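You operate a simulated robot arm through the tools that you are given. There is no shell and no other tool.

The job below is to be done with a simulated robot arm. You get a single attempt, and the scene is never put back.

TASK
Stick the small purple print in the album frame with its number.
Fine: clamp the page first; one click of the wheel gives the one sticky dot; lay it square and right way up, press it flat with the wooden block and put the block back; leave the other small prints alone.

Only the result counts: the job must be done as asked and must still hold three seconds after the hand-in. Knocking over, shifting, dropping, spilling or breaking anything else fails it.

THE ROBOT
A 7-joint arm with a two-finger parallel gripper, fixed in place. Base frame: the origin is at the foot of the arm, x ahead of it, y to its left, z up. Lengths are in mm, angles in rad, forces in N, time in s.
With the tool pointing down near the work surface it reaches from about 280 to 700 mm from the base axis. Its first joint turns from -2.897 to 2.897 rad. Payload 1.57 kg.
The TCP is the grasp point between the finger pads, 30 mm short of the fingertips. In the tool frame z runs along the fingers and y along their closing line. Largest opening 80 mm; finger width 17, thickness 12; the body of the gripper, 40 by 82 mm, starts 80 mm behind the TCP.
Orientation is told as [roll, pitch, yaw] about the base's x, y, z axes, in that order, counted from this pose: with the fingers straight down and closing along the base's y, the tool's x points along the base's -x, its y along +y and its z along -z.

THE INTERFACE
- The arm moves only by the tool jog_arm. Its arguments are lists of equal length, an entry for each row: "claw": the gripper command, from -1 (shut) to 1 (fully open), values between in proportion; "xyz": the shift along the tool's x, y, z in units of 200 mm (1.0 is 200 mm), a list of three; "delta_rot": the turn, a rotation vector about the tool's x, y, z in units of 45 degrees (1.0 is 45 degrees), a list of three. In form: {"claw": [claw, ...], "xyz": [[x, y, z], ...], "delta_rot": [[wx, wy, wz], ...]}. A call has 1 to 20 rows; each row is the pose to reach, as a shift and turn from the pose commanded when the call began, along the tool's axes at that moment. A call with a number of a shift or a turn outside -1 to 1 is refused whole. A row lasts 0.2 s, in which the tool goes at most 50 mm and 0.15 rad; a call with a longer step from one row to the next is refused whole, and so is a gripper value outside its range. Where a pose cannot be reached the arm comes as near as it can. A force on the tool above 90 N (or 10 N above the force at the start of the call, whichever is more), or a blocked arm, ends the call early, and 0.2 s more pass. The fingers move at their own pace (about 72 mm/s each) and stop on an object; they squeeze with about 39 N. The grip force told is the motor's: it shows also when the fingers shut on nothing. Time passes only in rows, and 0.2 s behind the last, so rows that repeat a pose let the fingers close. It gives the time, the measured TCP pose, the force on the tool (base axes), the opening and the grip force at its end, in the units of the frame above (readings bear some noise), with the torque about the TCP (base axes, N m) and any sound that the robot's microphone picked up.
- Cameras (640 x 400 px; columns grow to the right, rows downward): "scene" is fixed at [222.3, -649.4, 1536.4]; the picture's right is [0.99, -0.11, 0.00], its down [-0.07, -0.62, -0.78] and it looks along [0.09, 0.78, -0.62] (base axes); focal length 338 px, centre (320, 200). "wrist" rides on the gripper at [72, -7, -122] in the tool frame; the picture's right is [0.09, 1.00, 0.00], its down [-0.84, 0.08, -0.54] and it looks along [-0.54, 0.05, 0.84] (tool axes); focal length 238 px, centre (320, 200). There is no depth. A picture from a camera that has moved, and an enlarged one, comes with that camera's place and axes in the base frame and with its lens.
- camera(camera): a new picture of that camera. The clock stands still meanwhile.
- slide_trunk(by): slides the trunk up (or, below 0, down) by that many mm; the arm rides with it, the base frame stays. It gives what a move gives, with no picture.
- close_up(camera, box): a new picture of the part [left, top, right, bottom] of that camera's present view, enlarged. The clock stands still meanwhile.
- close_job(): hands the job in; it is judged then, once.

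Nothing tells you positions but the pictures and the camera data. Unless the task says otherwise, let go and move clear before handing in.

The tools are called after "Emit:" as name(argument=value, ...) on one line, values as JSON. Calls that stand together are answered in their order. jog_arm: Moves the arm, as the interface text tells. Its arguments: {"type":"object","properties":{"claw":{"type":"array","items":{"type":"number"}},"xyz":{"type":"array","items":{"type":"array","items":{"type":"number"}}},"delta_rot":{"type":"array","items":{"type":"array","items":{"type":"number"}}}},"required":["claw","xyz","delta_rot"]} The other tools are called the same way: slide_trunk (by) slides the trunk up or down; camera (camera) takes a picture; close_up (camera, box) takes an enlarged picture of a part of a camera's view; close_job () hands the job in.

At the start:

```text
time: 0.0
eef_pos: [410.1, 76.4, 1082.4]
ee_rot: [0.0, -0.001, 0.0]
wrist_force: [-0.6, -0.2, 0.4]
ft_torque: [0.0, 0.02, 0.02]
width: 80.0
finger_force: 0.0
trunk travel left (down, up): [-350.0, 130.0]
```

scene: 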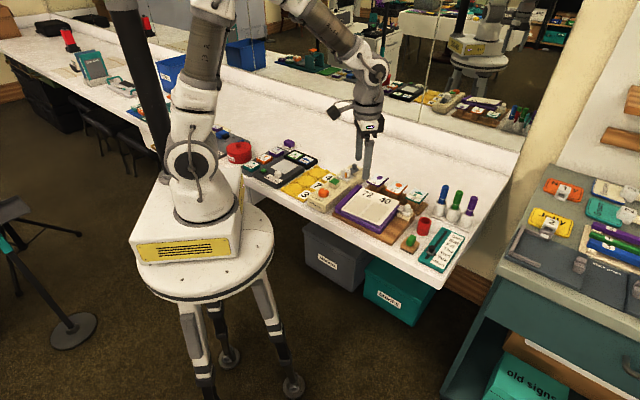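
wrist: 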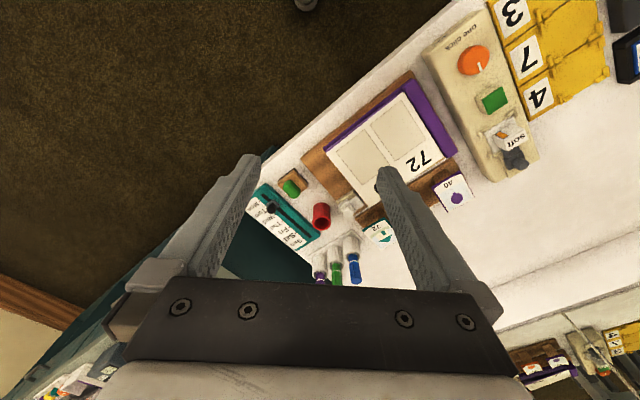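

I see a workbench with an album (purple cover) with two frames, a dispenser with an orange wheel, small prints and tools. I will look closer before moving anything.

Emit:
close_up(camera="scene", box=[320, 140, 480, 280])

Emit:
close_up(camera="scene", box=[220, 120, 360, 220])

Emit:
close_up(camera="wrist", box=[240, 0, 640, 280])

```text
2.86 times, centred on (400, 210) of scene
camera zoom: at [222.3, -649.4, 1536.4], right [0.99, -0.11, 0.0], down [-0.07, -0.62, -0.78], along [0.09, 0.78, -0.62], focal length 967 px, centre (91, 171)
```

zoom: 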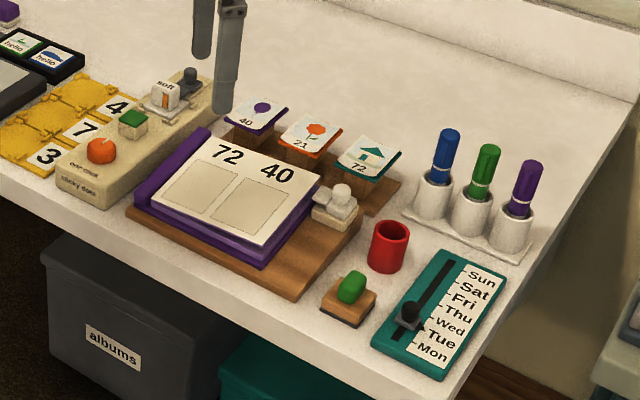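

```text
4.00 times, centred on (290, 170) of scene
camera zoom: at [222.3, -649.4, 1536.4], right [0.99, -0.11, 0.0], down [-0.07, -0.62, -0.78], along [0.09, 0.78, -0.62], focal length 1354 px, centre (440, 320)
```

zoom: 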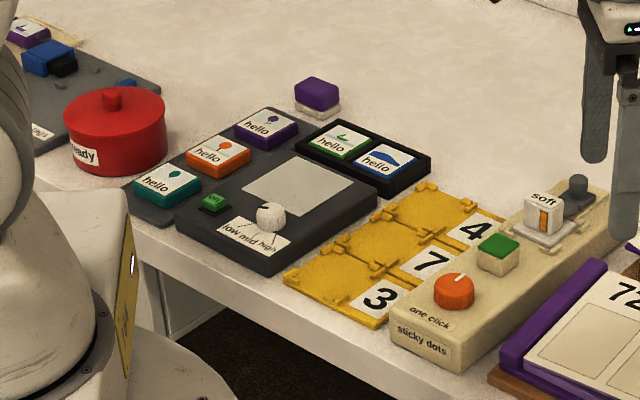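

```text
1.43 times, centred on (440, 140) of wrist
camera zoom: at [337.6, 69.4, 1204.0], right [-0.09, 1.0, 0.0], down [0.84, 0.08, 0.54], along [0.54, 0.05, -0.84], focal length 340 px, centre (149, 286)
```

zoom: 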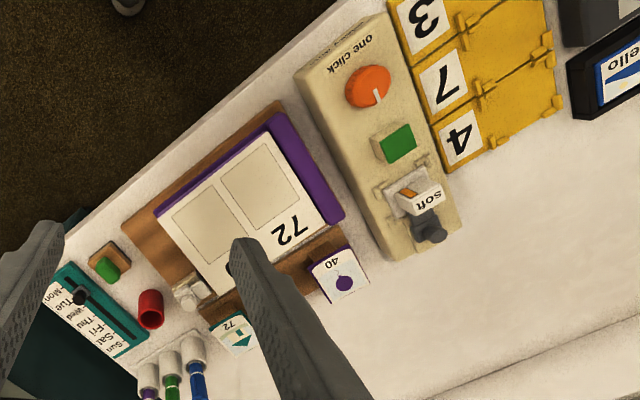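

Table height is about z≈800 with the bench turned about 45° from the base axes. I'll zoom into the mechanisms (clamp, dispenser, prints, block) to understand them.

Emit:
close_up(camera="scene", box=[370, 165, 450, 215])

Emit:
close_up(camera="scene", box=[300, 155, 380, 205])

Emit:
close_up(camera="wrist", box=[400, 0, 560, 100])

Emit:
close_up(camera="wrist", box=[320, 120, 480, 220])

```text
8.00 times, centred on (410, 190) of scene
camera zoom: at [222.3, -649.4, 1536.4], right [0.99, -0.11, 0.0], down [-0.07, -0.62, -0.78], along [0.09, 0.78, -0.62], focal length 2708 px, centre (-400, 280)
```

zoom: 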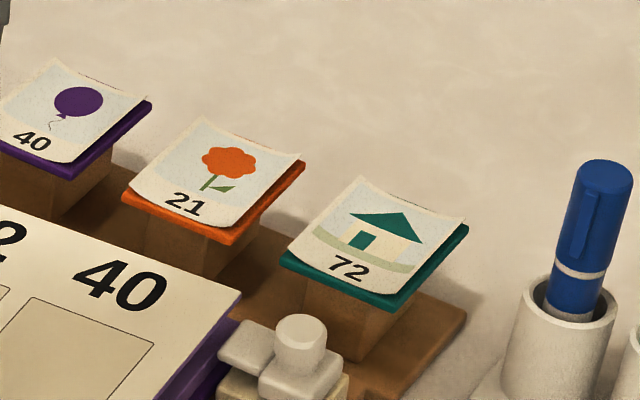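

```text
8.00 times, centred on (340, 180) of scene
camera zoom: at [222.3, -649.4, 1536.4], right [0.99, -0.11, 0.0], down [-0.07, -0.62, -0.78], along [0.09, 0.78, -0.62], focal length 2708 px, centre (160, 360)
```

zoom: 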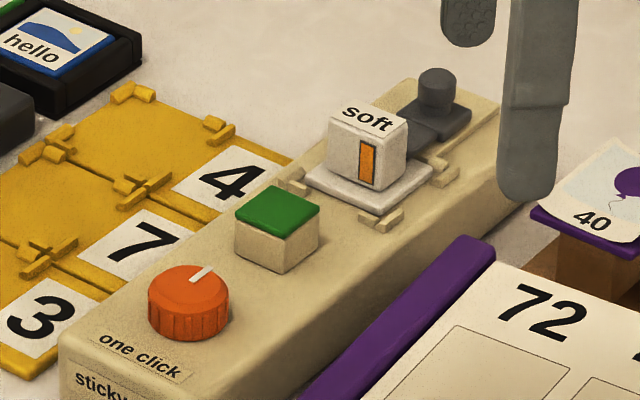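

```text
4.00 times, centred on (480, 50) of wrist
camera zoom: at [337.6, 69.4, 1204.0], right [-0.09, 1.0, 0.0], down [0.84, 0.08, 0.54], along [0.54, 0.05, -0.84], focal length 953 px, centre (-320, 800)
```

zoom: 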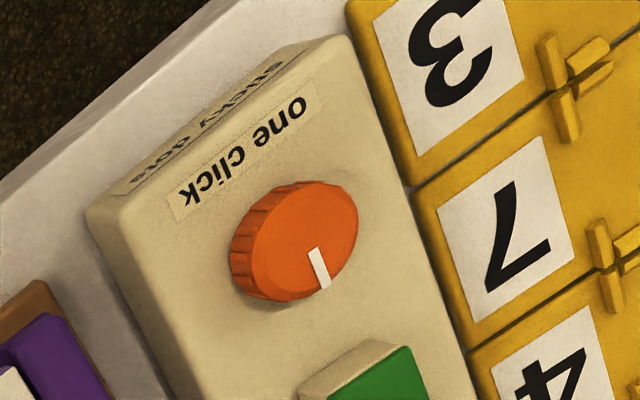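

```text
4.00 times, centred on (400, 170) of wrist
camera zoom: at [337.6, 69.4, 1204.0], right [-0.09, 1.0, 0.0], down [0.84, 0.08, 0.54], along [0.54, 0.05, -0.84], focal length 953 px, centre (0, 320)
```

zoom: 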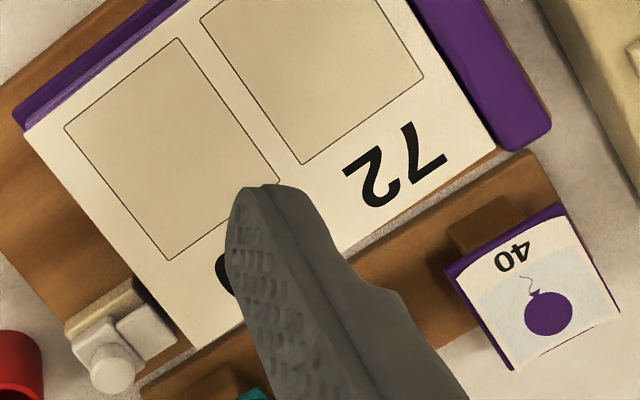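

The prints sit on raised wooden posts beside the album; the dispenser has an orange wheel. I'll move the camera over the album for a top-down look.

Emit:
jog_arm(claw=[1, 1, 1, 1, 1, 1], xyz=[[-0.08, 0.11, 0.045], [-0.16, 0.22, 0.09], [-0.24, 0.33, 0.135], [-0.32, 0.44, 0.18], [-0.4, 0.55, 0.225], [-0.46, 0.655, 0.27]], delta_rot=[[0, 0, 0], [0, 0, 0], [0, 0, 0], [0, 0, 0], [0, 0, 0], [0, 0, 0]])

Emit:
camera(camera="wrist")

Emit:
camera(camera="scene")

```text
time: 1.4
eef_pos: [501.0, 206.3, 1028.2]
ee_rot: [0.001, -0.001, 0.001]
wrist_force: [-0.6, 1.4, -0.5]
ft_torque: [-0.04, -0.01, -0.01]
width: 79.8
finger_force: 0.1
trunk travel left (down, up): [-350.0, 130.0]
```

```text
taken
camera wrist: at [429.3, 200.4, 1148.7], right [-0.09, 1.0, 0.0], down [0.84, 0.08, 0.54], along [0.54, 0.05, -0.84], focal length 238 px, centre (320, 200)
```

wrist: 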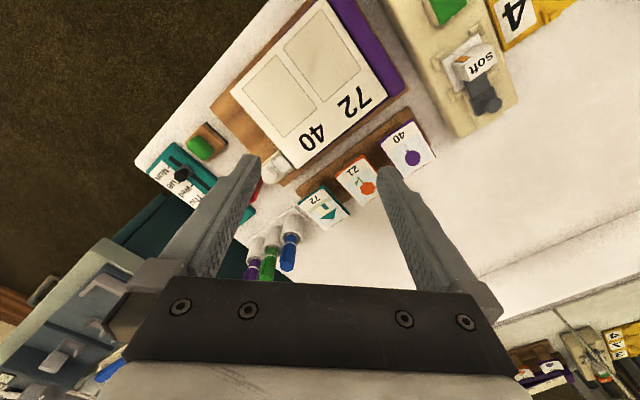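

```text
taken
```

scene: 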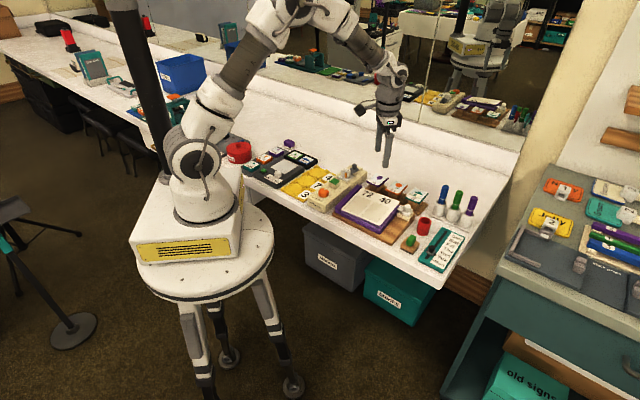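

The view is now nearly from above; I'll zoom in on the album, clamp, prints, and dispenser in it.

Emit:
close_up(camera="wrist", box=[220, 0, 420, 125])

Emit:
close_up(camera="wrist", box=[360, 0, 560, 125])

Emit:
close_up(camera="wrist", box=[250, 110, 450, 235])

Emit:
close_up(camera="scene", box=[380, 185, 460, 265])

```text
3.20 times, centred on (320, 62) of wrist
camera zoom: at [429.3, 200.4, 1148.7], right [-0.09, 1.0, 0.0], down [0.84, 0.08, 0.54], along [0.54, 0.05, -0.84], focal length 763 px, centre (320, 640)
```

zoom: 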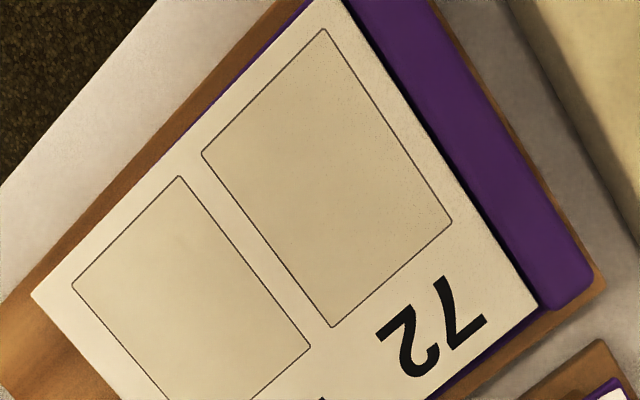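

```text
3.20 times, centred on (460, 62) of wrist
camera zoom: at [429.3, 200.4, 1148.7], right [-0.09, 1.0, 0.0], down [0.84, 0.08, 0.54], along [0.54, 0.05, -0.84], focal length 763 px, centre (-128, 640)
```

zoom: 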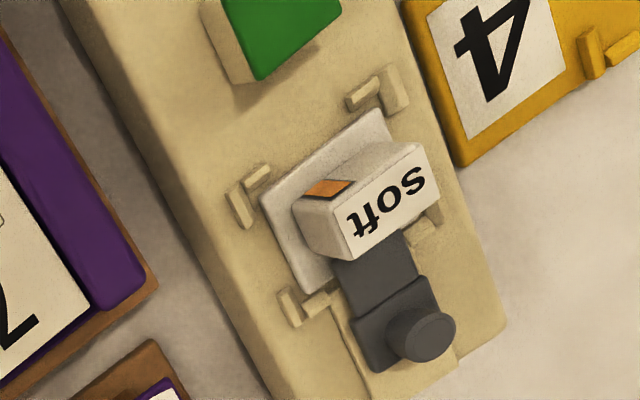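

```text
3.20 times, centred on (350, 172) of wrist
camera zoom: at [429.3, 200.4, 1148.7], right [-0.09, 1.0, 0.0], down [0.84, 0.08, 0.54], along [0.54, 0.05, -0.84], focal length 763 px, centre (224, 288)
```

zoom: 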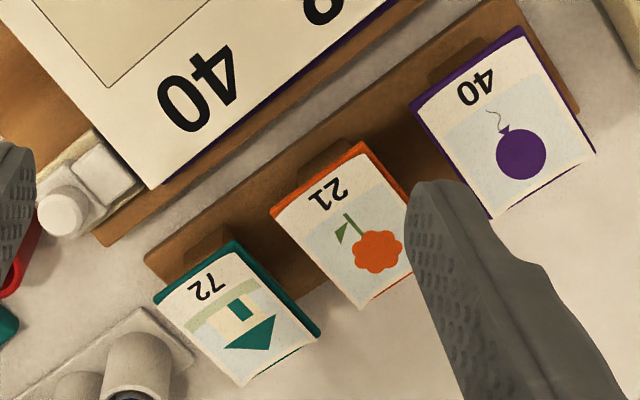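

```text
5.00 times, centred on (420, 225) of scene
camera zoom: at [222.3, -649.4, 1536.4], right [0.99, -0.11, 0.0], down [-0.07, -0.62, -0.78], along [0.09, 0.78, -0.62], focal length 1693 px, centre (-180, 75)
```

zoom: 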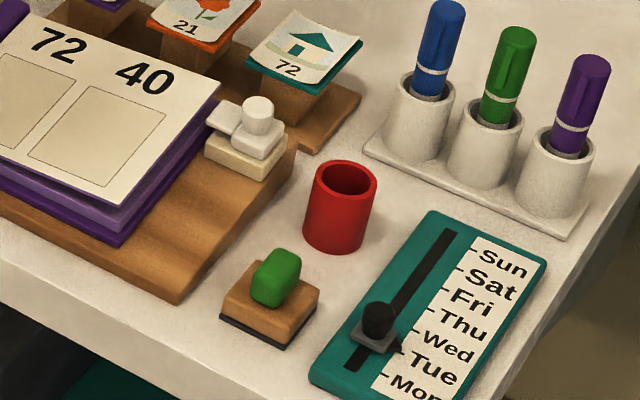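

I see the clamp as a white sliding jaw with a knob on the album board's right edge, and the prints as sheets on coloured stands. I'll zoom further to see the print's structure and the clamp.

Emit:
close_up(camera="scene", box=[364, 170, 396, 190])

Emit:
close_up(camera="scene", box=[392, 200, 424, 220])

Emit:
close_up(camera="wrist", box=[372, 110, 452, 160])

Emit:
close_up(camera="wrist", box=[240, 140, 320, 190])

```text
16.00 times, centred on (380, 180) of scene
camera zoom: at [222.3, -649.4, 1536.4], right [0.99, -0.11, 0.0], down [-0.07, -0.62, -0.78], along [0.09, 0.78, -0.62], focal length 5416 px, centre (-640, 520)
```

zoom: 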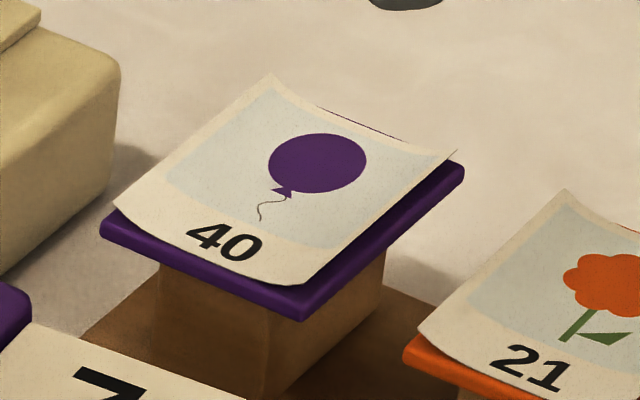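

```text
16.00 times, centred on (408, 210) of scene
camera zoom: at [222.3, -649.4, 1536.4], right [0.99, -0.11, 0.0], down [-0.07, -0.62, -0.78], along [0.09, 0.78, -0.62], focal length 5416 px, centre (-1088, 40)
```

zoom: 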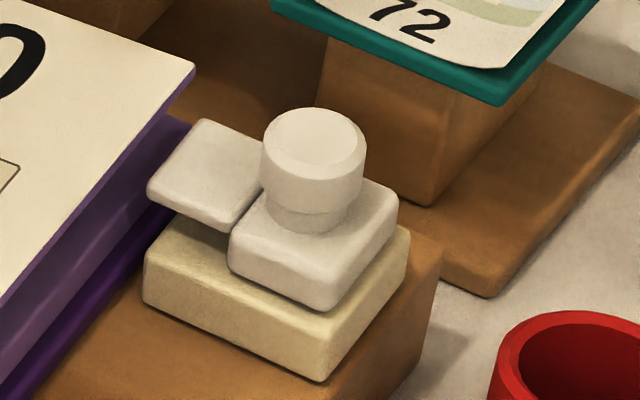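

```text
8.00 times, centred on (412, 135) of wrist
camera zoom: at [429.3, 200.4, 1148.7], right [-0.09, 1.0, 0.0], down [0.84, 0.08, 0.54], along [0.54, 0.05, -0.84], focal length 1907 px, centre (-416, 720)
```

zoom: 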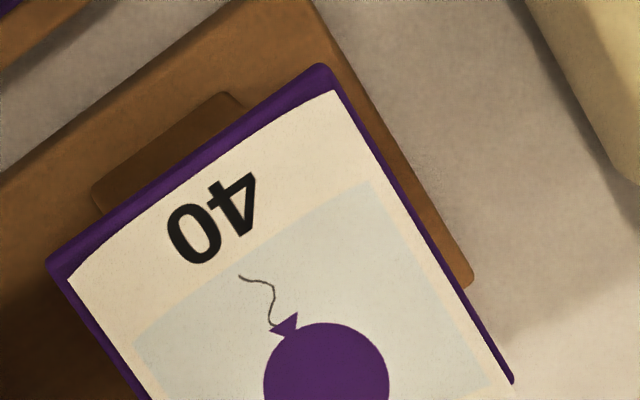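

```text
8.00 times, centred on (280, 165) of wrist
camera zoom: at [429.3, 200.4, 1148.7], right [-0.09, 1.0, 0.0], down [0.84, 0.08, 0.54], along [0.54, 0.05, -0.84], focal length 1907 px, centre (640, 480)
```

zoom: 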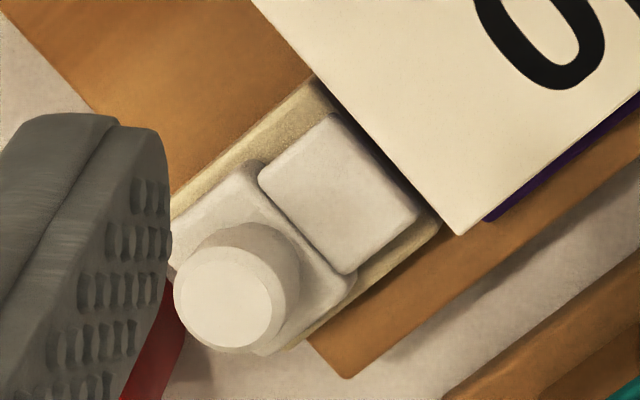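

The print is a curled sheet on a purple mount sitting on a wooden post. I'll yaw the gripper by 45° to align with the bench and move lower for precise views of album, clamp and prints.

Emit:
jog_arm(claw=[1, 1, 1, 1, 1, 1], xyz=[[-0.0125, -0.008, 0.067], [-0.025, -0.017, 0.133], [-0.037, -0.025, 0.2], [-0.05, -0.033, 0.267], [-0.062, -0.042, 0.333], [-0.075, -0.05, 0.4]], delta_rot=[[0, 0, -0.167], [0, 0, -0.333], [0, 0, -0.5], [0, 0, -0.667], [0, 0, -0.833], [0, 0, -1.0]])

Emit:
camera(camera="wrist")

```text
time: 2.8
eef_pos: [516.8, 197.0, 948.2]
ee_rot: [0.0, 0.0, 0.789]
wrist_force: [0.8, -0.3, 0.1]
ft_torque: [-0.04, 0.0, 0.0]
width: 79.9
finger_force: 0.2
trunk travel left (down, up): [-350.0, 130.0]
```

```text
taken
camera wrist: at [470.4, 141.7, 1070.2], right [-0.77, 0.64, 0.0], down [0.53, 0.65, 0.54], along [0.35, 0.42, -0.84], focal length 238 px, centre (320, 200)
```

wrist: 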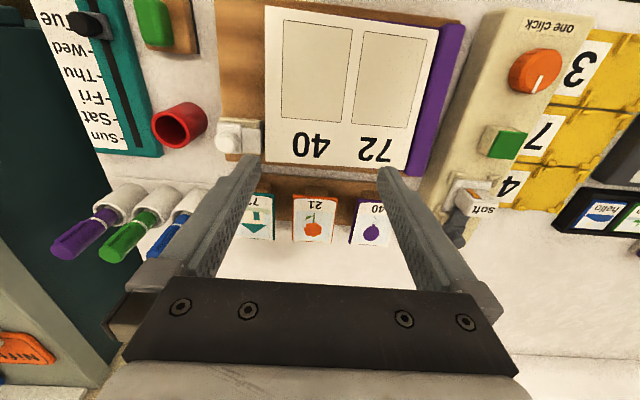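

The view now lines up with the bench, with the album straight in the picture. I'll zoom in on the clamp, prints, and wheel.

Emit:
close_up(camera="wrist", box=[200, 90, 300, 190])

Emit:
close_up(camera="wrist", box=[230, 150, 430, 260])

Emit:
close_up(camera="wrist", box=[210, 0, 470, 170])

Emit:
close_up(camera="wrist", box=[420, 0, 600, 250])

Emit:
close_up(camera="wrist", box=[60, 0, 260, 150])

```text
4.00 times, centred on (250, 140) of wrist
camera zoom: at [470.4, 141.7, 1070.2], right [-0.77, 0.64, 0.0], down [0.53, 0.65, 0.54], along [0.35, 0.42, -0.84], focal length 953 px, centre (600, 440)
```

zoom: 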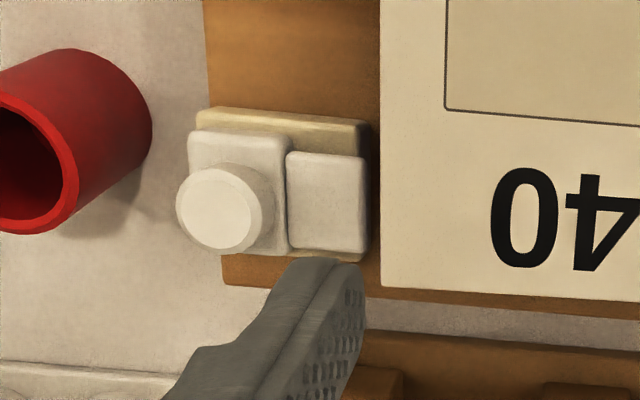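

```text
3.20 times, centred on (330, 205) of wrist
camera zoom: at [470.4, 141.7, 1070.2], right [-0.77, 0.64, 0.0], down [0.53, 0.65, 0.54], along [0.35, 0.42, -0.84], focal length 763 px, centre (288, 184)
```

zoom: 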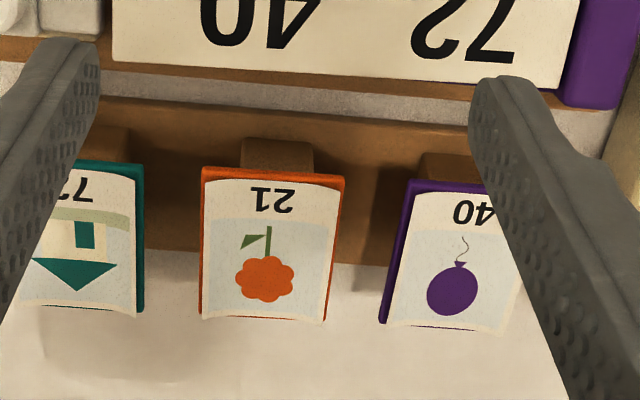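

```text
2.35 times, centred on (340, 85) of wrist
camera zoom: at [470.4, 141.7, 1070.2], right [-0.77, 0.64, 0.0], down [0.53, 0.65, 0.54], along [0.35, 0.42, -0.84], focal length 561 px, centre (273, 471)
```

zoom: 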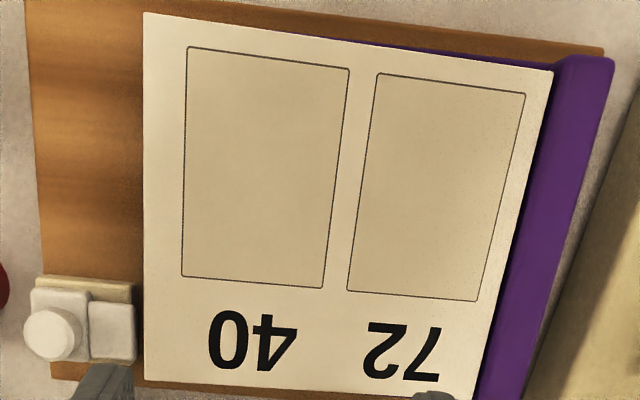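

```text
1.60 times, centred on (510, 125) of wrist
camera zoom: at [470.4, 141.7, 1070.2], right [-0.77, 0.64, 0.0], down [0.53, 0.65, 0.54], along [0.35, 0.42, -0.84], focal length 381 px, centre (16, 320)
```

zoom: 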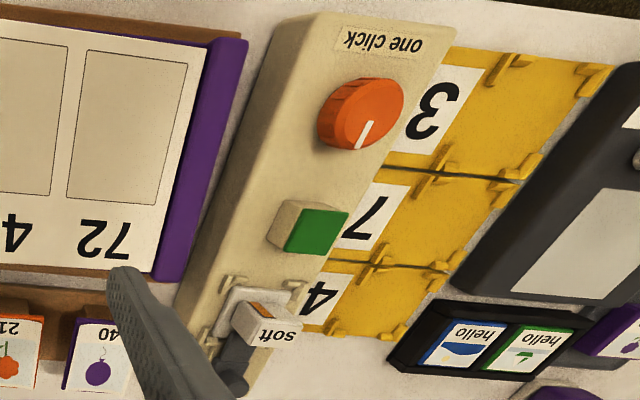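

```text
2.67 times, centred on (160, 75) of wrist
camera zoom: at [470.4, 141.7, 1070.2], right [-0.77, 0.64, 0.0], down [0.53, 0.65, 0.54], along [0.35, 0.42, -0.84], focal length 636 px, centre (747, 533)
```

zoom: 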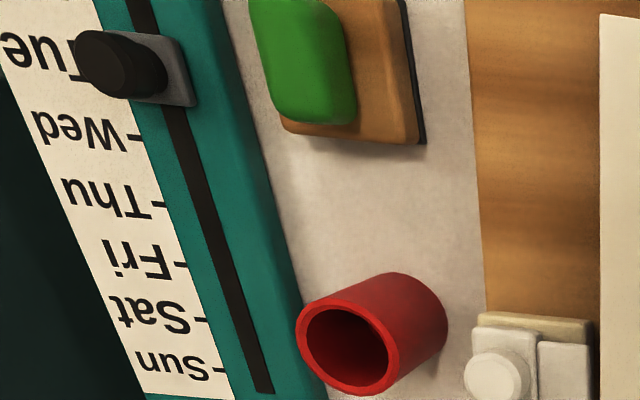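

I've triangulated the knob top at about (588,142,853) and page top at z≈847. To check the clamp's jaw height against the page, I'll tilt the hand for a low view from the front.

Emit:
jog_arm(claw=[1, 1, 1, 1, 1, 1], xyz=[[0.105, -0.056, 0.04], [0.21, -0.112, 0.08], [0.316, -0.168, 0.12], [0.421, -0.225, 0.16], [0.527, -0.281, 0.2], [0.632, -0.337, 0.241]], delta_rot=[[0, -0.127, 0], [0, -0.255, 0], [0, -0.382, 0], [0, -0.509, 0], [0, -0.637, 0], [0, -0.764, 0]])

Emit:
camera(camera="wrist")

```text
time: 4.2
eef_pos: [475.2, 61.3, 900.4]
ee_rot: [-0.001, -0.601, 0.786]
wrist_force: [-0.1, 0.0, -0.4]
ft_torque: [0.02, 0.02, 0.03]
width: 80.1
finger_force: 0.1
trunk travel left (down, up): [-350.0, 130.0]
```

```text
taken
camera wrist: at [389.0, -34.7, 960.0], right [-0.76, 0.65, -0.05], down [0.21, 0.33, 0.92], along [0.62, 0.69, -0.39], focal length 238 px, centre (320, 200)
```

wrist: 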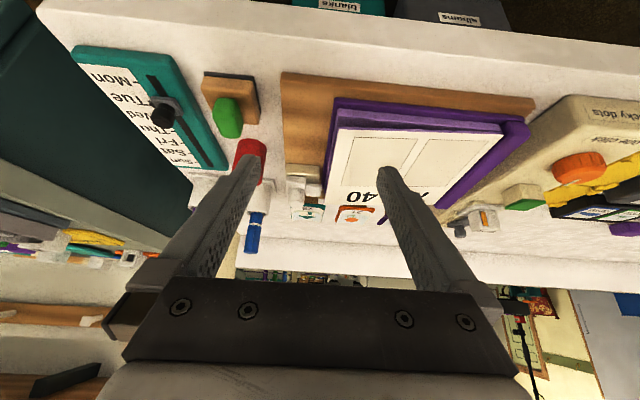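

Emit:
close_up(camera="wrist", box=[260, 140, 360, 240])

Emit:
close_up(camera="wrist", box=[190, 60, 290, 160])

Emit:
close_up(camera="wrist", box=[430, 90, 640, 240])

```text
4.00 times, centred on (310, 190) of wrist
camera zoom: at [389.0, -34.7, 960.0], right [-0.76, 0.65, -0.05], down [0.21, 0.33, 0.92], along [0.62, 0.69, -0.39], focal length 953 px, centre (360, 240)
```

zoom: 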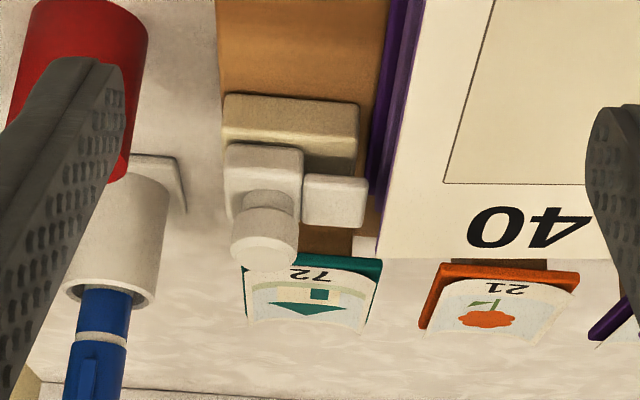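

```text
4.00 times, centred on (240, 110) of wrist
camera zoom: at [389.0, -34.7, 960.0], right [-0.76, 0.65, -0.05], down [0.21, 0.33, 0.92], along [0.62, 0.69, -0.39], focal length 953 px, centre (640, 560)
```

zoom: 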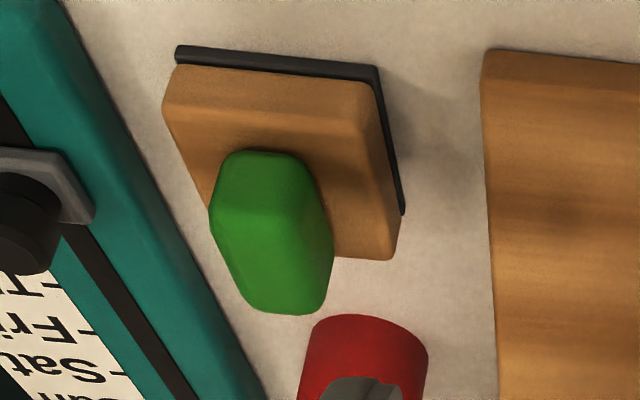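

```text
2.67 times, centred on (535, 165) of wrist
camera zoom: at [389.0, -34.7, 960.0], right [-0.76, 0.65, -0.05], down [0.21, 0.33, 0.92], along [0.62, 0.69, -0.39], focal length 636 px, centre (-253, 293)
```

zoom: 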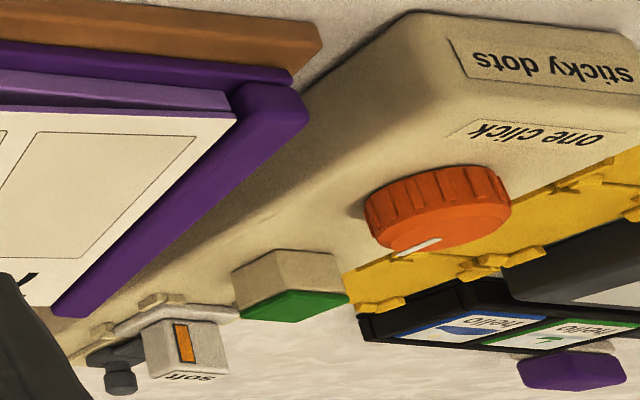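

The low view suggests the page leaf's right side may stand a little proud of the cover (springing up), with the jaw beside it. I'll zoom in further to be sure.

Emit:
close_up(camera="wrist", box=[295, 85, 375, 145])

Emit:
close_up(camera="wrist", box=[285, 155, 345, 205])

Emit:
close_up(camera="scene", box=[370, 200, 410, 240])

Emit:
close_up(camera="scene", box=[395, 200, 415, 214])

```text
6.67 times, centred on (335, 115) of wrist
camera zoom: at [389.0, -34.7, 960.0], right [-0.76, 0.65, -0.05], down [0.21, 0.33, 0.92], along [0.62, 0.69, -0.39], focal length 1589 px, centre (220, 767)
```

zoom: 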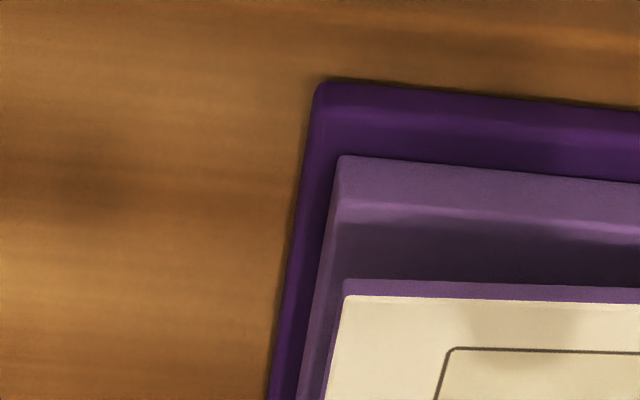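

```text
8.00 times, centred on (315, 180) of wrist
camera zoom: at [389.0, -34.7, 960.0], right [-0.76, 0.65, -0.05], down [0.21, 0.33, 0.92], along [0.62, 0.69, -0.39], focal length 1907 px, centre (360, 360)
```

zoom: 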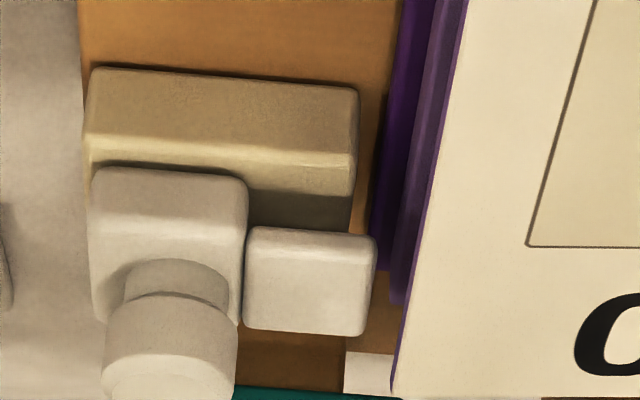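

```text
10.00 times, centred on (390, 220) of scene
camera zoom: at [222.3, -649.4, 1536.4], right [0.99, -0.11, 0.0], down [-0.07, -0.62, -0.78], along [0.09, 0.78, -0.62], focal length 3385 px, centre (-380, 0)
```

zoom: 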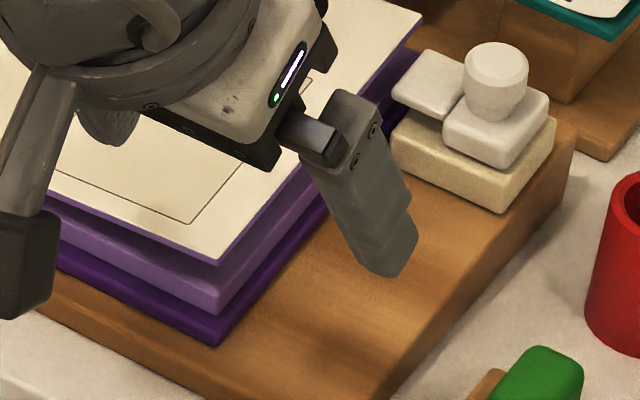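

```text
16.00 times, centred on (405, 207) of scene
camera zoom: at [222.3, -649.4, 1536.4], right [0.99, -0.11, 0.0], down [-0.07, -0.62, -0.78], along [0.09, 0.78, -0.62], focal length 5416 px, centre (-1040, 88)
```

zoom: 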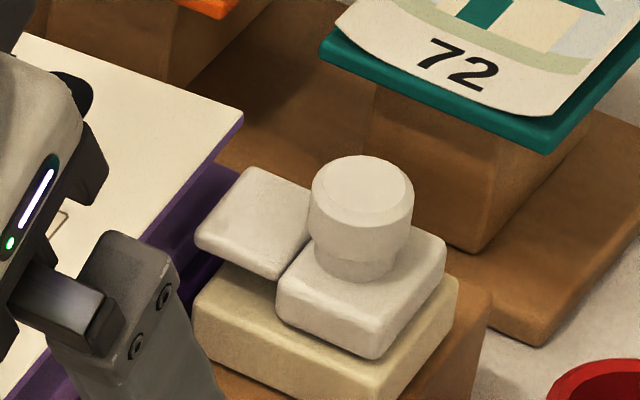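

The album board is a sloped lectern (~9°) and the page leaf springs up about 11 mm at its right edge, so I must press the leaf down with one finger while the other finger pushes the clamp slider left over it. I'll untilt and go above the clamp with the fingers 60 mm apart.

Emit:
jog_arm(claw=[0.5, 0.5, 0.5, 0.5, 0.5, 0.5, 0.5], xyz=[[-0.115, -0.005, 0.049], [-0.23, -0.011, 0.097], [-0.345, -0.016, 0.146], [-0.459, -0.021, 0.195], [-0.574, -0.027, 0.243], [-0.689, -0.032, 0.292], [-0.689, -0.032, 0.292]], delta_rot=[[0, 0.127, 0], [0, 0.255, 0], [0, 0.382, 0], [0, 0.509, 0], [0, 0.637, 0], [0, 0.764, 0], [0, 0.764, 0]])

Emit:
camera(camera="wrist")

Emit:
close_up(camera="scene", box=[370, 160, 450, 230])

```text
time: 5.8
eef_pos: [583.7, 159.8, 928.9]
ee_rot: [0.0, 0.003, 0.785]
wrist_force: [-0.5, 0.1, 0.9]
ft_torque: [-0.02, 0.02, 0.0]
width: 59.9
finger_force: 0.1
trunk travel left (down, up): [-350.0, 130.0]
```

```text
taken
camera wrist: at [537.2, 104.8, 1051.5], right [-0.77, 0.64, 0.0], down [0.54, 0.65, 0.54], along [0.35, 0.42, -0.84], focal length 238 px, centre (320, 200)
```

wrist: 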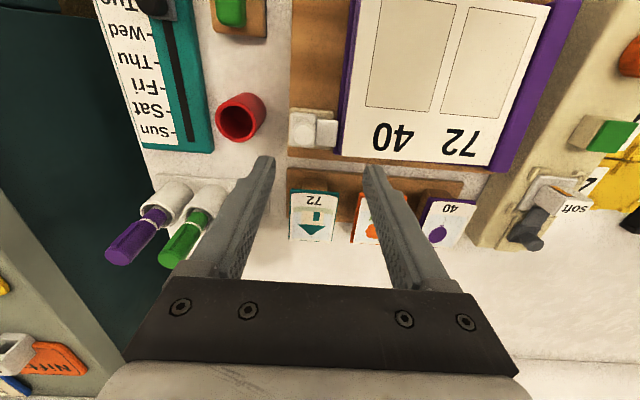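

```text
5.71 times, centred on (410, 195) of scene
camera zoom: at [222.3, -649.4, 1536.4], right [0.99, -0.11, 0.0], down [-0.07, -0.62, -0.78], along [0.09, 0.78, -0.62], focal length 1934 px, centre (-194, 229)
```

zoom: 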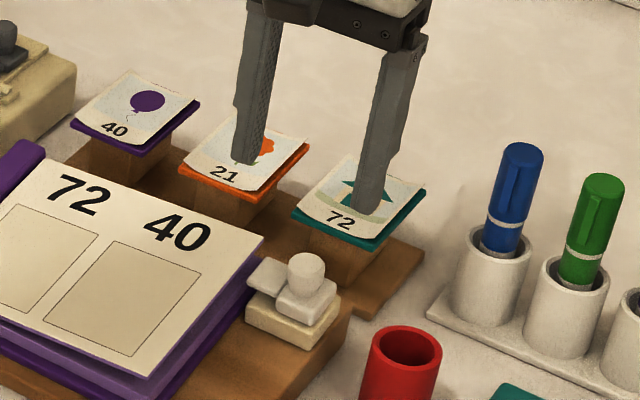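

I now have a near-vertical view over the clamp; zooming for a precise position check before descending.

Emit:
close_up(camera="wrist", box=[200, 80, 360, 180])

Emit:
close_up(camera="wrist", box=[270, 100, 350, 170])

Emit:
close_up(camera="wrist", box=[270, 150, 490, 260])

```text
4.00 times, centred on (280, 130) of wrist
camera zoom: at [537.2, 104.8, 1051.5], right [-0.77, 0.64, 0.0], down [0.54, 0.65, 0.54], along [0.35, 0.42, -0.84], focal length 953 px, centre (480, 480)
```

zoom: 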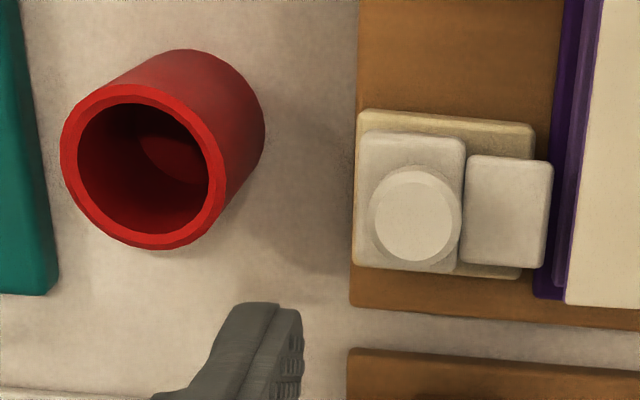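

```text
5.71 times, centred on (310, 135) of wrist
camera zoom: at [537.2, 104.8, 1051.5], right [-0.77, 0.64, 0.0], down [0.54, 0.65, 0.54], along [0.35, 0.42, -0.84], focal length 1362 px, centre (377, 571)
```

zoom: 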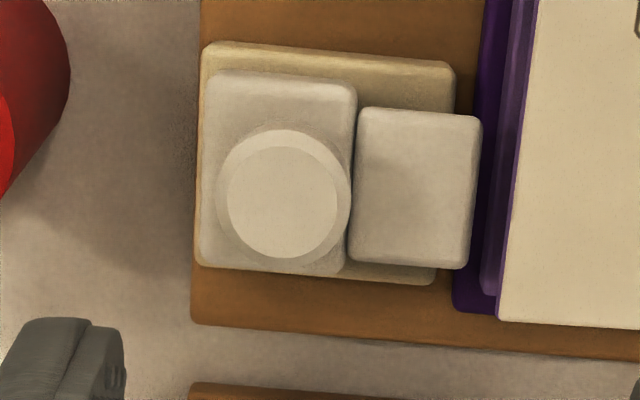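

```text
2.91 times, centred on (380, 205) of wrist
camera zoom: at [537.2, 104.8, 1051.5], right [-0.77, 0.64, 0.0], down [0.54, 0.65, 0.54], along [0.35, 0.42, -0.84], focal length 693 px, centre (146, 186)
```

zoom: 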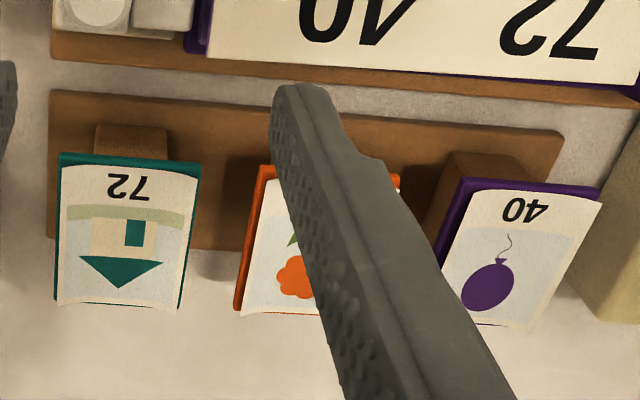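

Knob at R/B consistent with earlier fix; right finger will clear the cup by about 16 mm. Descending to just above the leaf.

Emit:
jog_arm(claw=[0.5, 0.5, 0.5], xyz=[[0, 0, 0.1], [0, 0, 0.2], [0, 0, 0.245]], delta_rot=[[0, 0, 0], [0, 0, 0], [0, 0, 0]])

Emit:
camera(camera="wrist")

Emit:
close_up(camera="scene", box=[385, 180, 425, 220])

```text
time: 6.6
eef_pos: [583.3, 158.9, 881.1]
ee_rot: [-0.001, 0.001, 0.785]
wrist_force: [1.0, 0.0, 0.3]
ft_torque: [-0.02, -0.01, 0.06]
width: 59.8
finger_force: 0.0
trunk travel left (down, up): [-350.0, 130.0]
```

```text
taken
camera wrist: at [536.6, 104.2, 1002.1], right [-0.77, 0.64, 0.0], down [0.54, 0.65, 0.54], along [0.35, 0.42, -0.84], focal length 238 px, centre (320, 200)
```

wrist: 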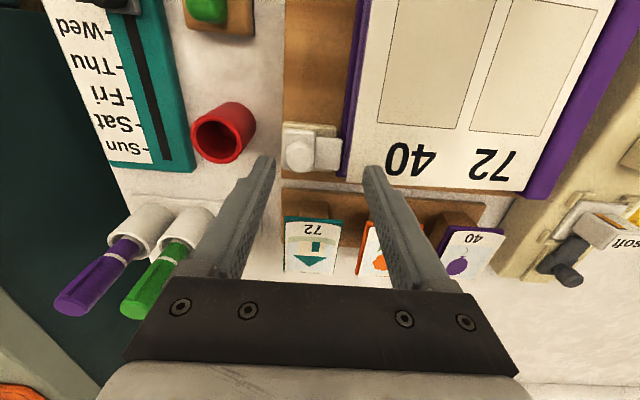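

```text
10.00 times, centred on (405, 200) of scene
camera zoom: at [222.3, -649.4, 1536.4], right [0.99, -0.11, 0.0], down [-0.07, -0.62, -0.78], along [0.09, 0.78, -0.62], focal length 3385 px, centre (-530, 200)
```

zoom: 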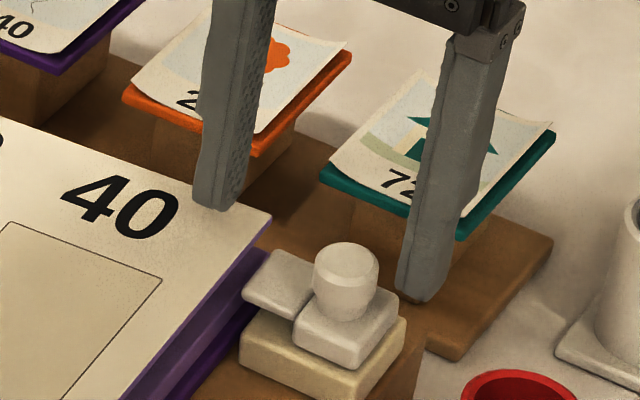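

Left finger is over the leaf's right-back area and the right finger is beside the knob. I'll press down in small steps, watching the force.

Emit:
jog_arm(claw=[0.5, 0.5, 0.5, 0.5], xyz=[[0, 0, 0.015], [0, 0, 0.03], [0, 0, 0.045], [0, 0, 0.06]], delta_rot=[[0, 0, 0], [0, 0, 0], [0, 0, 0], [0, 0, 0]])

Emit:
close_up(camera="scene", box=[385, 180, 425, 220])

```text
time: 7.6
eef_pos: [583.5, 158.2, 868.4]
ee_rot: [0.002, 0.0, 0.786]
wrist_force: [0.8, -0.3, 0.8]
ft_torque: [-0.02, -0.05, 0.01]
width: 59.9
finger_force: 0.1
trunk travel left (down, up): [-350.0, 130.0]
```

```text
10.00 times, centred on (405, 200) of scene
camera zoom: at [222.3, -649.4, 1536.4], right [0.99, -0.11, 0.0], down [-0.07, -0.62, -0.78], along [0.09, 0.78, -0.62], focal length 3385 px, centre (-530, 200)
```

zoom: 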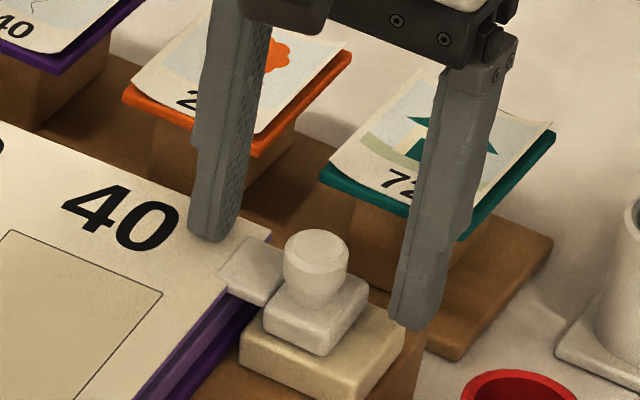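

The force is tiny, and the slider appears to have shifted left already. I'll check with the wrist camera whether the jaw is above or below the leaf.

Emit:
close_up(camera="wrist", box=[240, 90, 400, 200])

Emit:
close_up(camera="scene", box=[395, 196, 419, 216])

```text
3.64 times, centred on (320, 145) of wrist
camera zoom: at [536.4, 103.6, 990.3], right [-0.77, 0.64, 0.0], down [0.54, 0.65, 0.54], along [0.35, 0.42, -0.84], focal length 867 px, centre (320, 400)
```

zoom: 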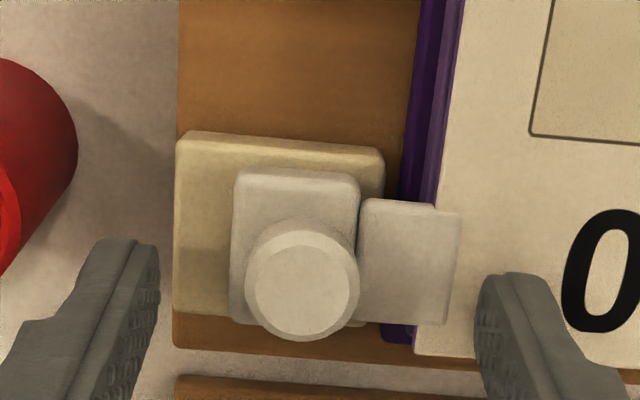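

```text
16.00 times, centred on (407, 206) of scene
camera zoom: at [222.3, -649.4, 1536.4], right [0.99, -0.11, 0.0], down [-0.07, -0.62, -0.78], along [0.09, 0.78, -0.62], focal length 5416 px, centre (-1072, 104)
```

zoom: 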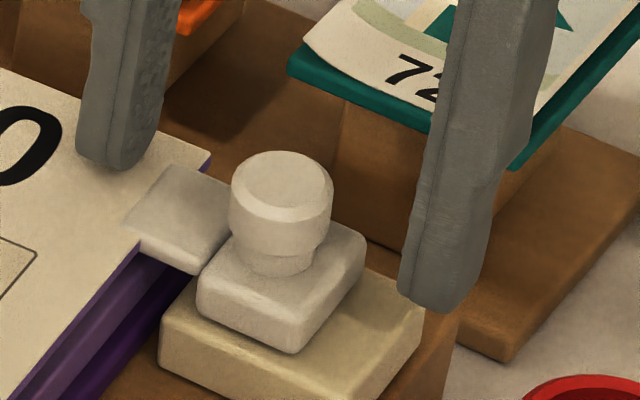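

The jaw is now slightly over the leaf edge. I'll press the leaf further down until it bottoms out, then push the slider further left.

Emit:
jog_arm(claw=[0.5, 0.5, 0.5], xyz=[[0, 0, 0.01], [0, 0, 0.02], [0, 0, 0.02]], delta_rot=[[0, 0, 0], [0, 0, 0], [0, 0, 0]])

Emit:
close_up(camera="scene", box=[395, 196, 419, 216])

Emit:
close_up(camera="wrist", box=[240, 90, 400, 200])

```text
time: 8.4
eef_pos: [583.2, 159.3, 864.4]
ee_rot: [0.0, -0.002, 0.786]
wrist_force: [-1.5, 0.9, 6.9]
ft_torque: [0.23, 0.21, 0.03]
width: 61.6
finger_force: 1.2
trunk travel left (down, up): [-350.0, 130.0]
```

```text
16.00 times, centred on (407, 206) of scene
camera zoom: at [222.3, -649.4, 1536.4], right [0.99, -0.11, 0.0], down [-0.07, -0.62, -0.78], along [0.09, 0.78, -0.62], focal length 5416 px, centre (-1072, 104)
```

zoom: 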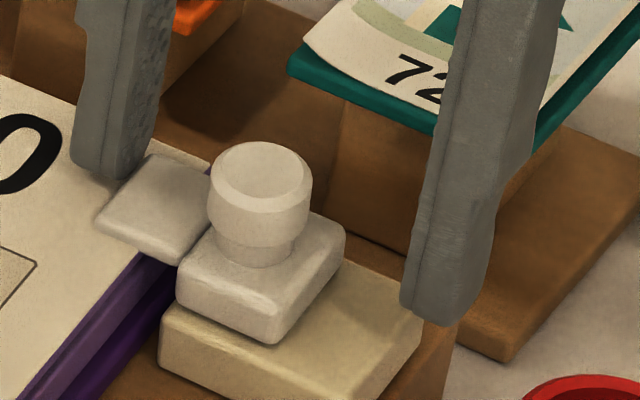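

```text
3.64 times, centred on (320, 145) of wrist
camera zoom: at [536.4, 103.7, 987.2], right [-0.77, 0.64, 0.0], down [0.54, 0.65, 0.54], along [0.35, 0.42, -0.84], focal length 867 px, centre (320, 400)
```

zoom: 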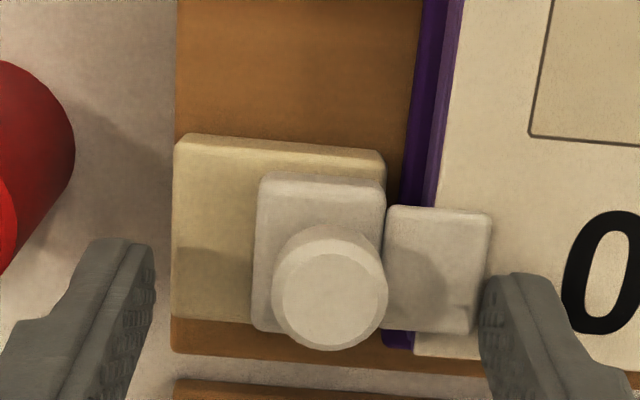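

The slider is spring-loaded and follows over the leaf; the jaw now touches my left finger. I'll slide the gripper left while keeping the leaf pressed so the jaw can travel to its stop.

Emit:
jog_arm(claw=[0.5, 0.5, 0.5, 0.5, 0.5], xyz=[[0, 0.015, 0.0], [0, 0.03, 0.0], [0, 0.045, 0.0], [0, 0.06, 0.0], [0, 0.06, 0.0]], delta_rot=[[0, 0, 0], [0, 0, 0], [0, 0, 0], [0, 0, 0], [0, 0, 0]])

Emit:
close_up(camera="scene", box=[395, 196, 419, 216])

Emit:
close_up(camera="wrist", box=[240, 90, 400, 200])

```text
time: 9.6
eef_pos: [574.8, 168.9, 864.9]
ee_rot: [-0.001, 0.001, 0.786]
wrist_force: [-0.4, 0.1, 0.5]
ft_torque: [-0.05, 0.01, 0.02]
width: 59.9
finger_force: 0.1
trunk travel left (down, up): [-350.0, 130.0]
```

```text
16.00 times, centred on (407, 206) of scene
camera zoom: at [222.3, -649.4, 1536.4], right [0.99, -0.11, 0.0], down [-0.07, -0.62, -0.78], along [0.09, 0.78, -0.62], focal length 5416 px, centre (-1072, 104)
```

zoom: 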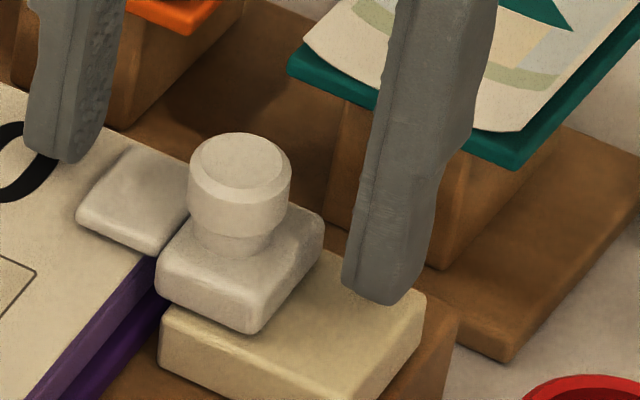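

```text
3.64 times, centred on (320, 145) of wrist
camera zoom: at [528.3, 112.0, 986.2], right [-0.77, 0.64, 0.0], down [0.54, 0.65, 0.54], along [0.35, 0.42, -0.84], focal length 867 px, centre (320, 400)
```

zoom: 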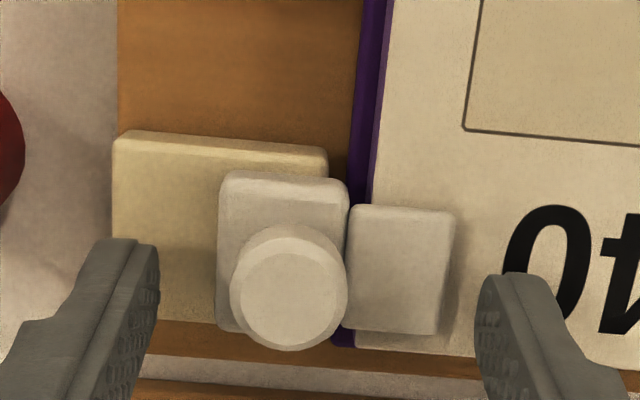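

The jaw now lies fully over the leaf and has stopped. I'll lift straight up and check that it holds.

Emit:
jog_arm(claw=[0.5, 0.5, 0.5, 0.5], xyz=[[0, 0, -0.05], [0, 0, -0.15], [0, 0, -0.3], [0, 0, -0.45]], delta_rot=[[0, 0, 0], [0, 0, 0], [0, 0, 0], [0, 0, 0]])

Emit:
camera(camera="wrist")

Emit:
close_up(camera="scene", box=[340, 170, 430, 240])

```text
time: 10.6
eef_pos: [574.7, 168.4, 954.2]
ee_rot: [0.0, -0.002, 0.786]
wrist_force: [-0.5, 0.1, 0.5]
ft_torque: [-0.03, -0.01, 0.02]
width: 59.9
finger_force: 0.1
trunk travel left (down, up): [-350.0, 130.0]
```

```text
taken
camera wrist: at [528.4, 112.5, 1076.7], right [-0.77, 0.64, 0.0], down [0.54, 0.65, 0.54], along [0.35, 0.42, -0.84], focal length 238 px, centre (320, 200)
```

wrist: 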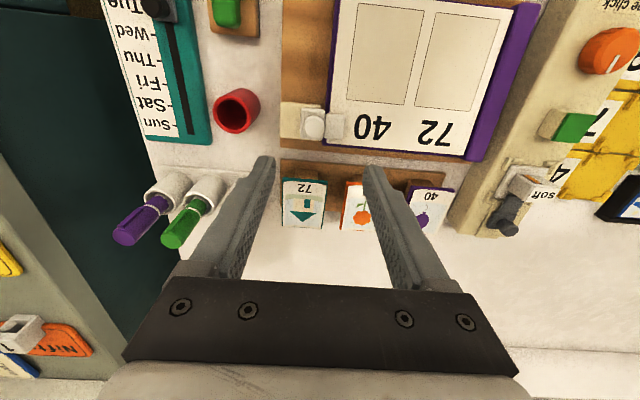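

```text
5.71 times, centred on (385, 205) of scene
camera zoom: at [222.3, -649.4, 1536.4], right [0.99, -0.11, 0.0], down [-0.07, -0.62, -0.78], along [0.09, 0.78, -0.62], focal length 1934 px, centre (-51, 171)
```

zoom: 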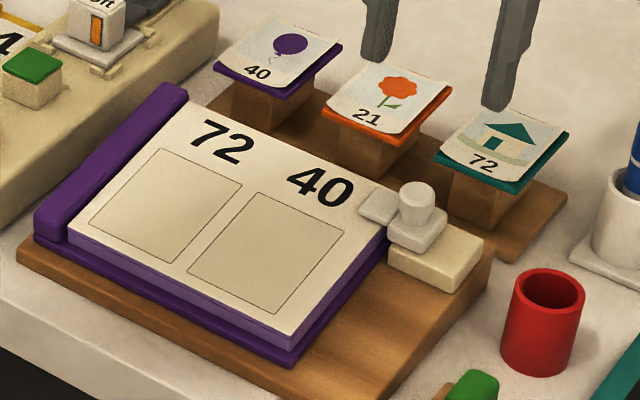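

The clamp holds and the page lies flat. Next is the wheel; I'll move over the dispenser for an accurate look.

Emit:
jog_arm(claw=[0.5, 0.5, 0.5, 0.5], xyz=[[0.07, 0.2, 0], [0.14, 0.4, 0], [0.21, 0.6, 0], [0.28, 0.8, 0]], delta_rot=[[0, 0, 0], [0, 0, 0], [0, 0, 0], [0, 0, 0]])

Emit:
jog_arm(claw=[0.5, 0.5, 0.5], xyz=[[0.05, 0.15, 0.03], [0.1, 0.3, 0.05], [0.137, 0.42, 0.08]], delta_rot=[[0, 0, 0], [0, 0, 0], [0, 0, 0]])

Emit:
camera(camera="wrist")

```text
time: 11.6
eef_pos: [422.1, 240.0, 954.3]
ee_rot: [0.0, 0.001, 0.784]
wrist_force: [0.0, -0.8, 0.4]
ft_torque: [-0.03, 0.01, 0.02]
width: 59.7
finger_force: 0.1
trunk travel left (down, up): [-350.0, 130.0]
```

```text
time: 12.4
eef_pos: [343.5, 280.4, 938.6]
ee_rot: [-0.001, -0.001, 0.786]
wrist_force: [0.0, -0.4, -0.2]
ft_torque: [-0.03, -0.03, 0.01]
width: 59.9
finger_force: 0.1
trunk travel left (down, up): [-350.0, 130.0]
```

```text
taken
camera wrist: at [296.4, 225.9, 1059.8], right [-0.77, 0.64, 0.0], down [0.54, 0.65, 0.54], along [0.35, 0.42, -0.84], focal length 238 px, centre (320, 200)
```

wrist: 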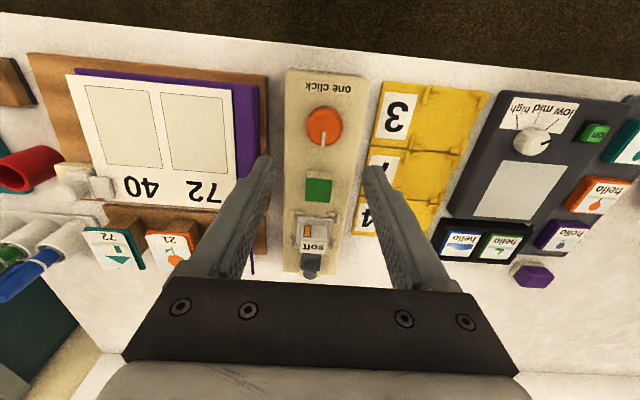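

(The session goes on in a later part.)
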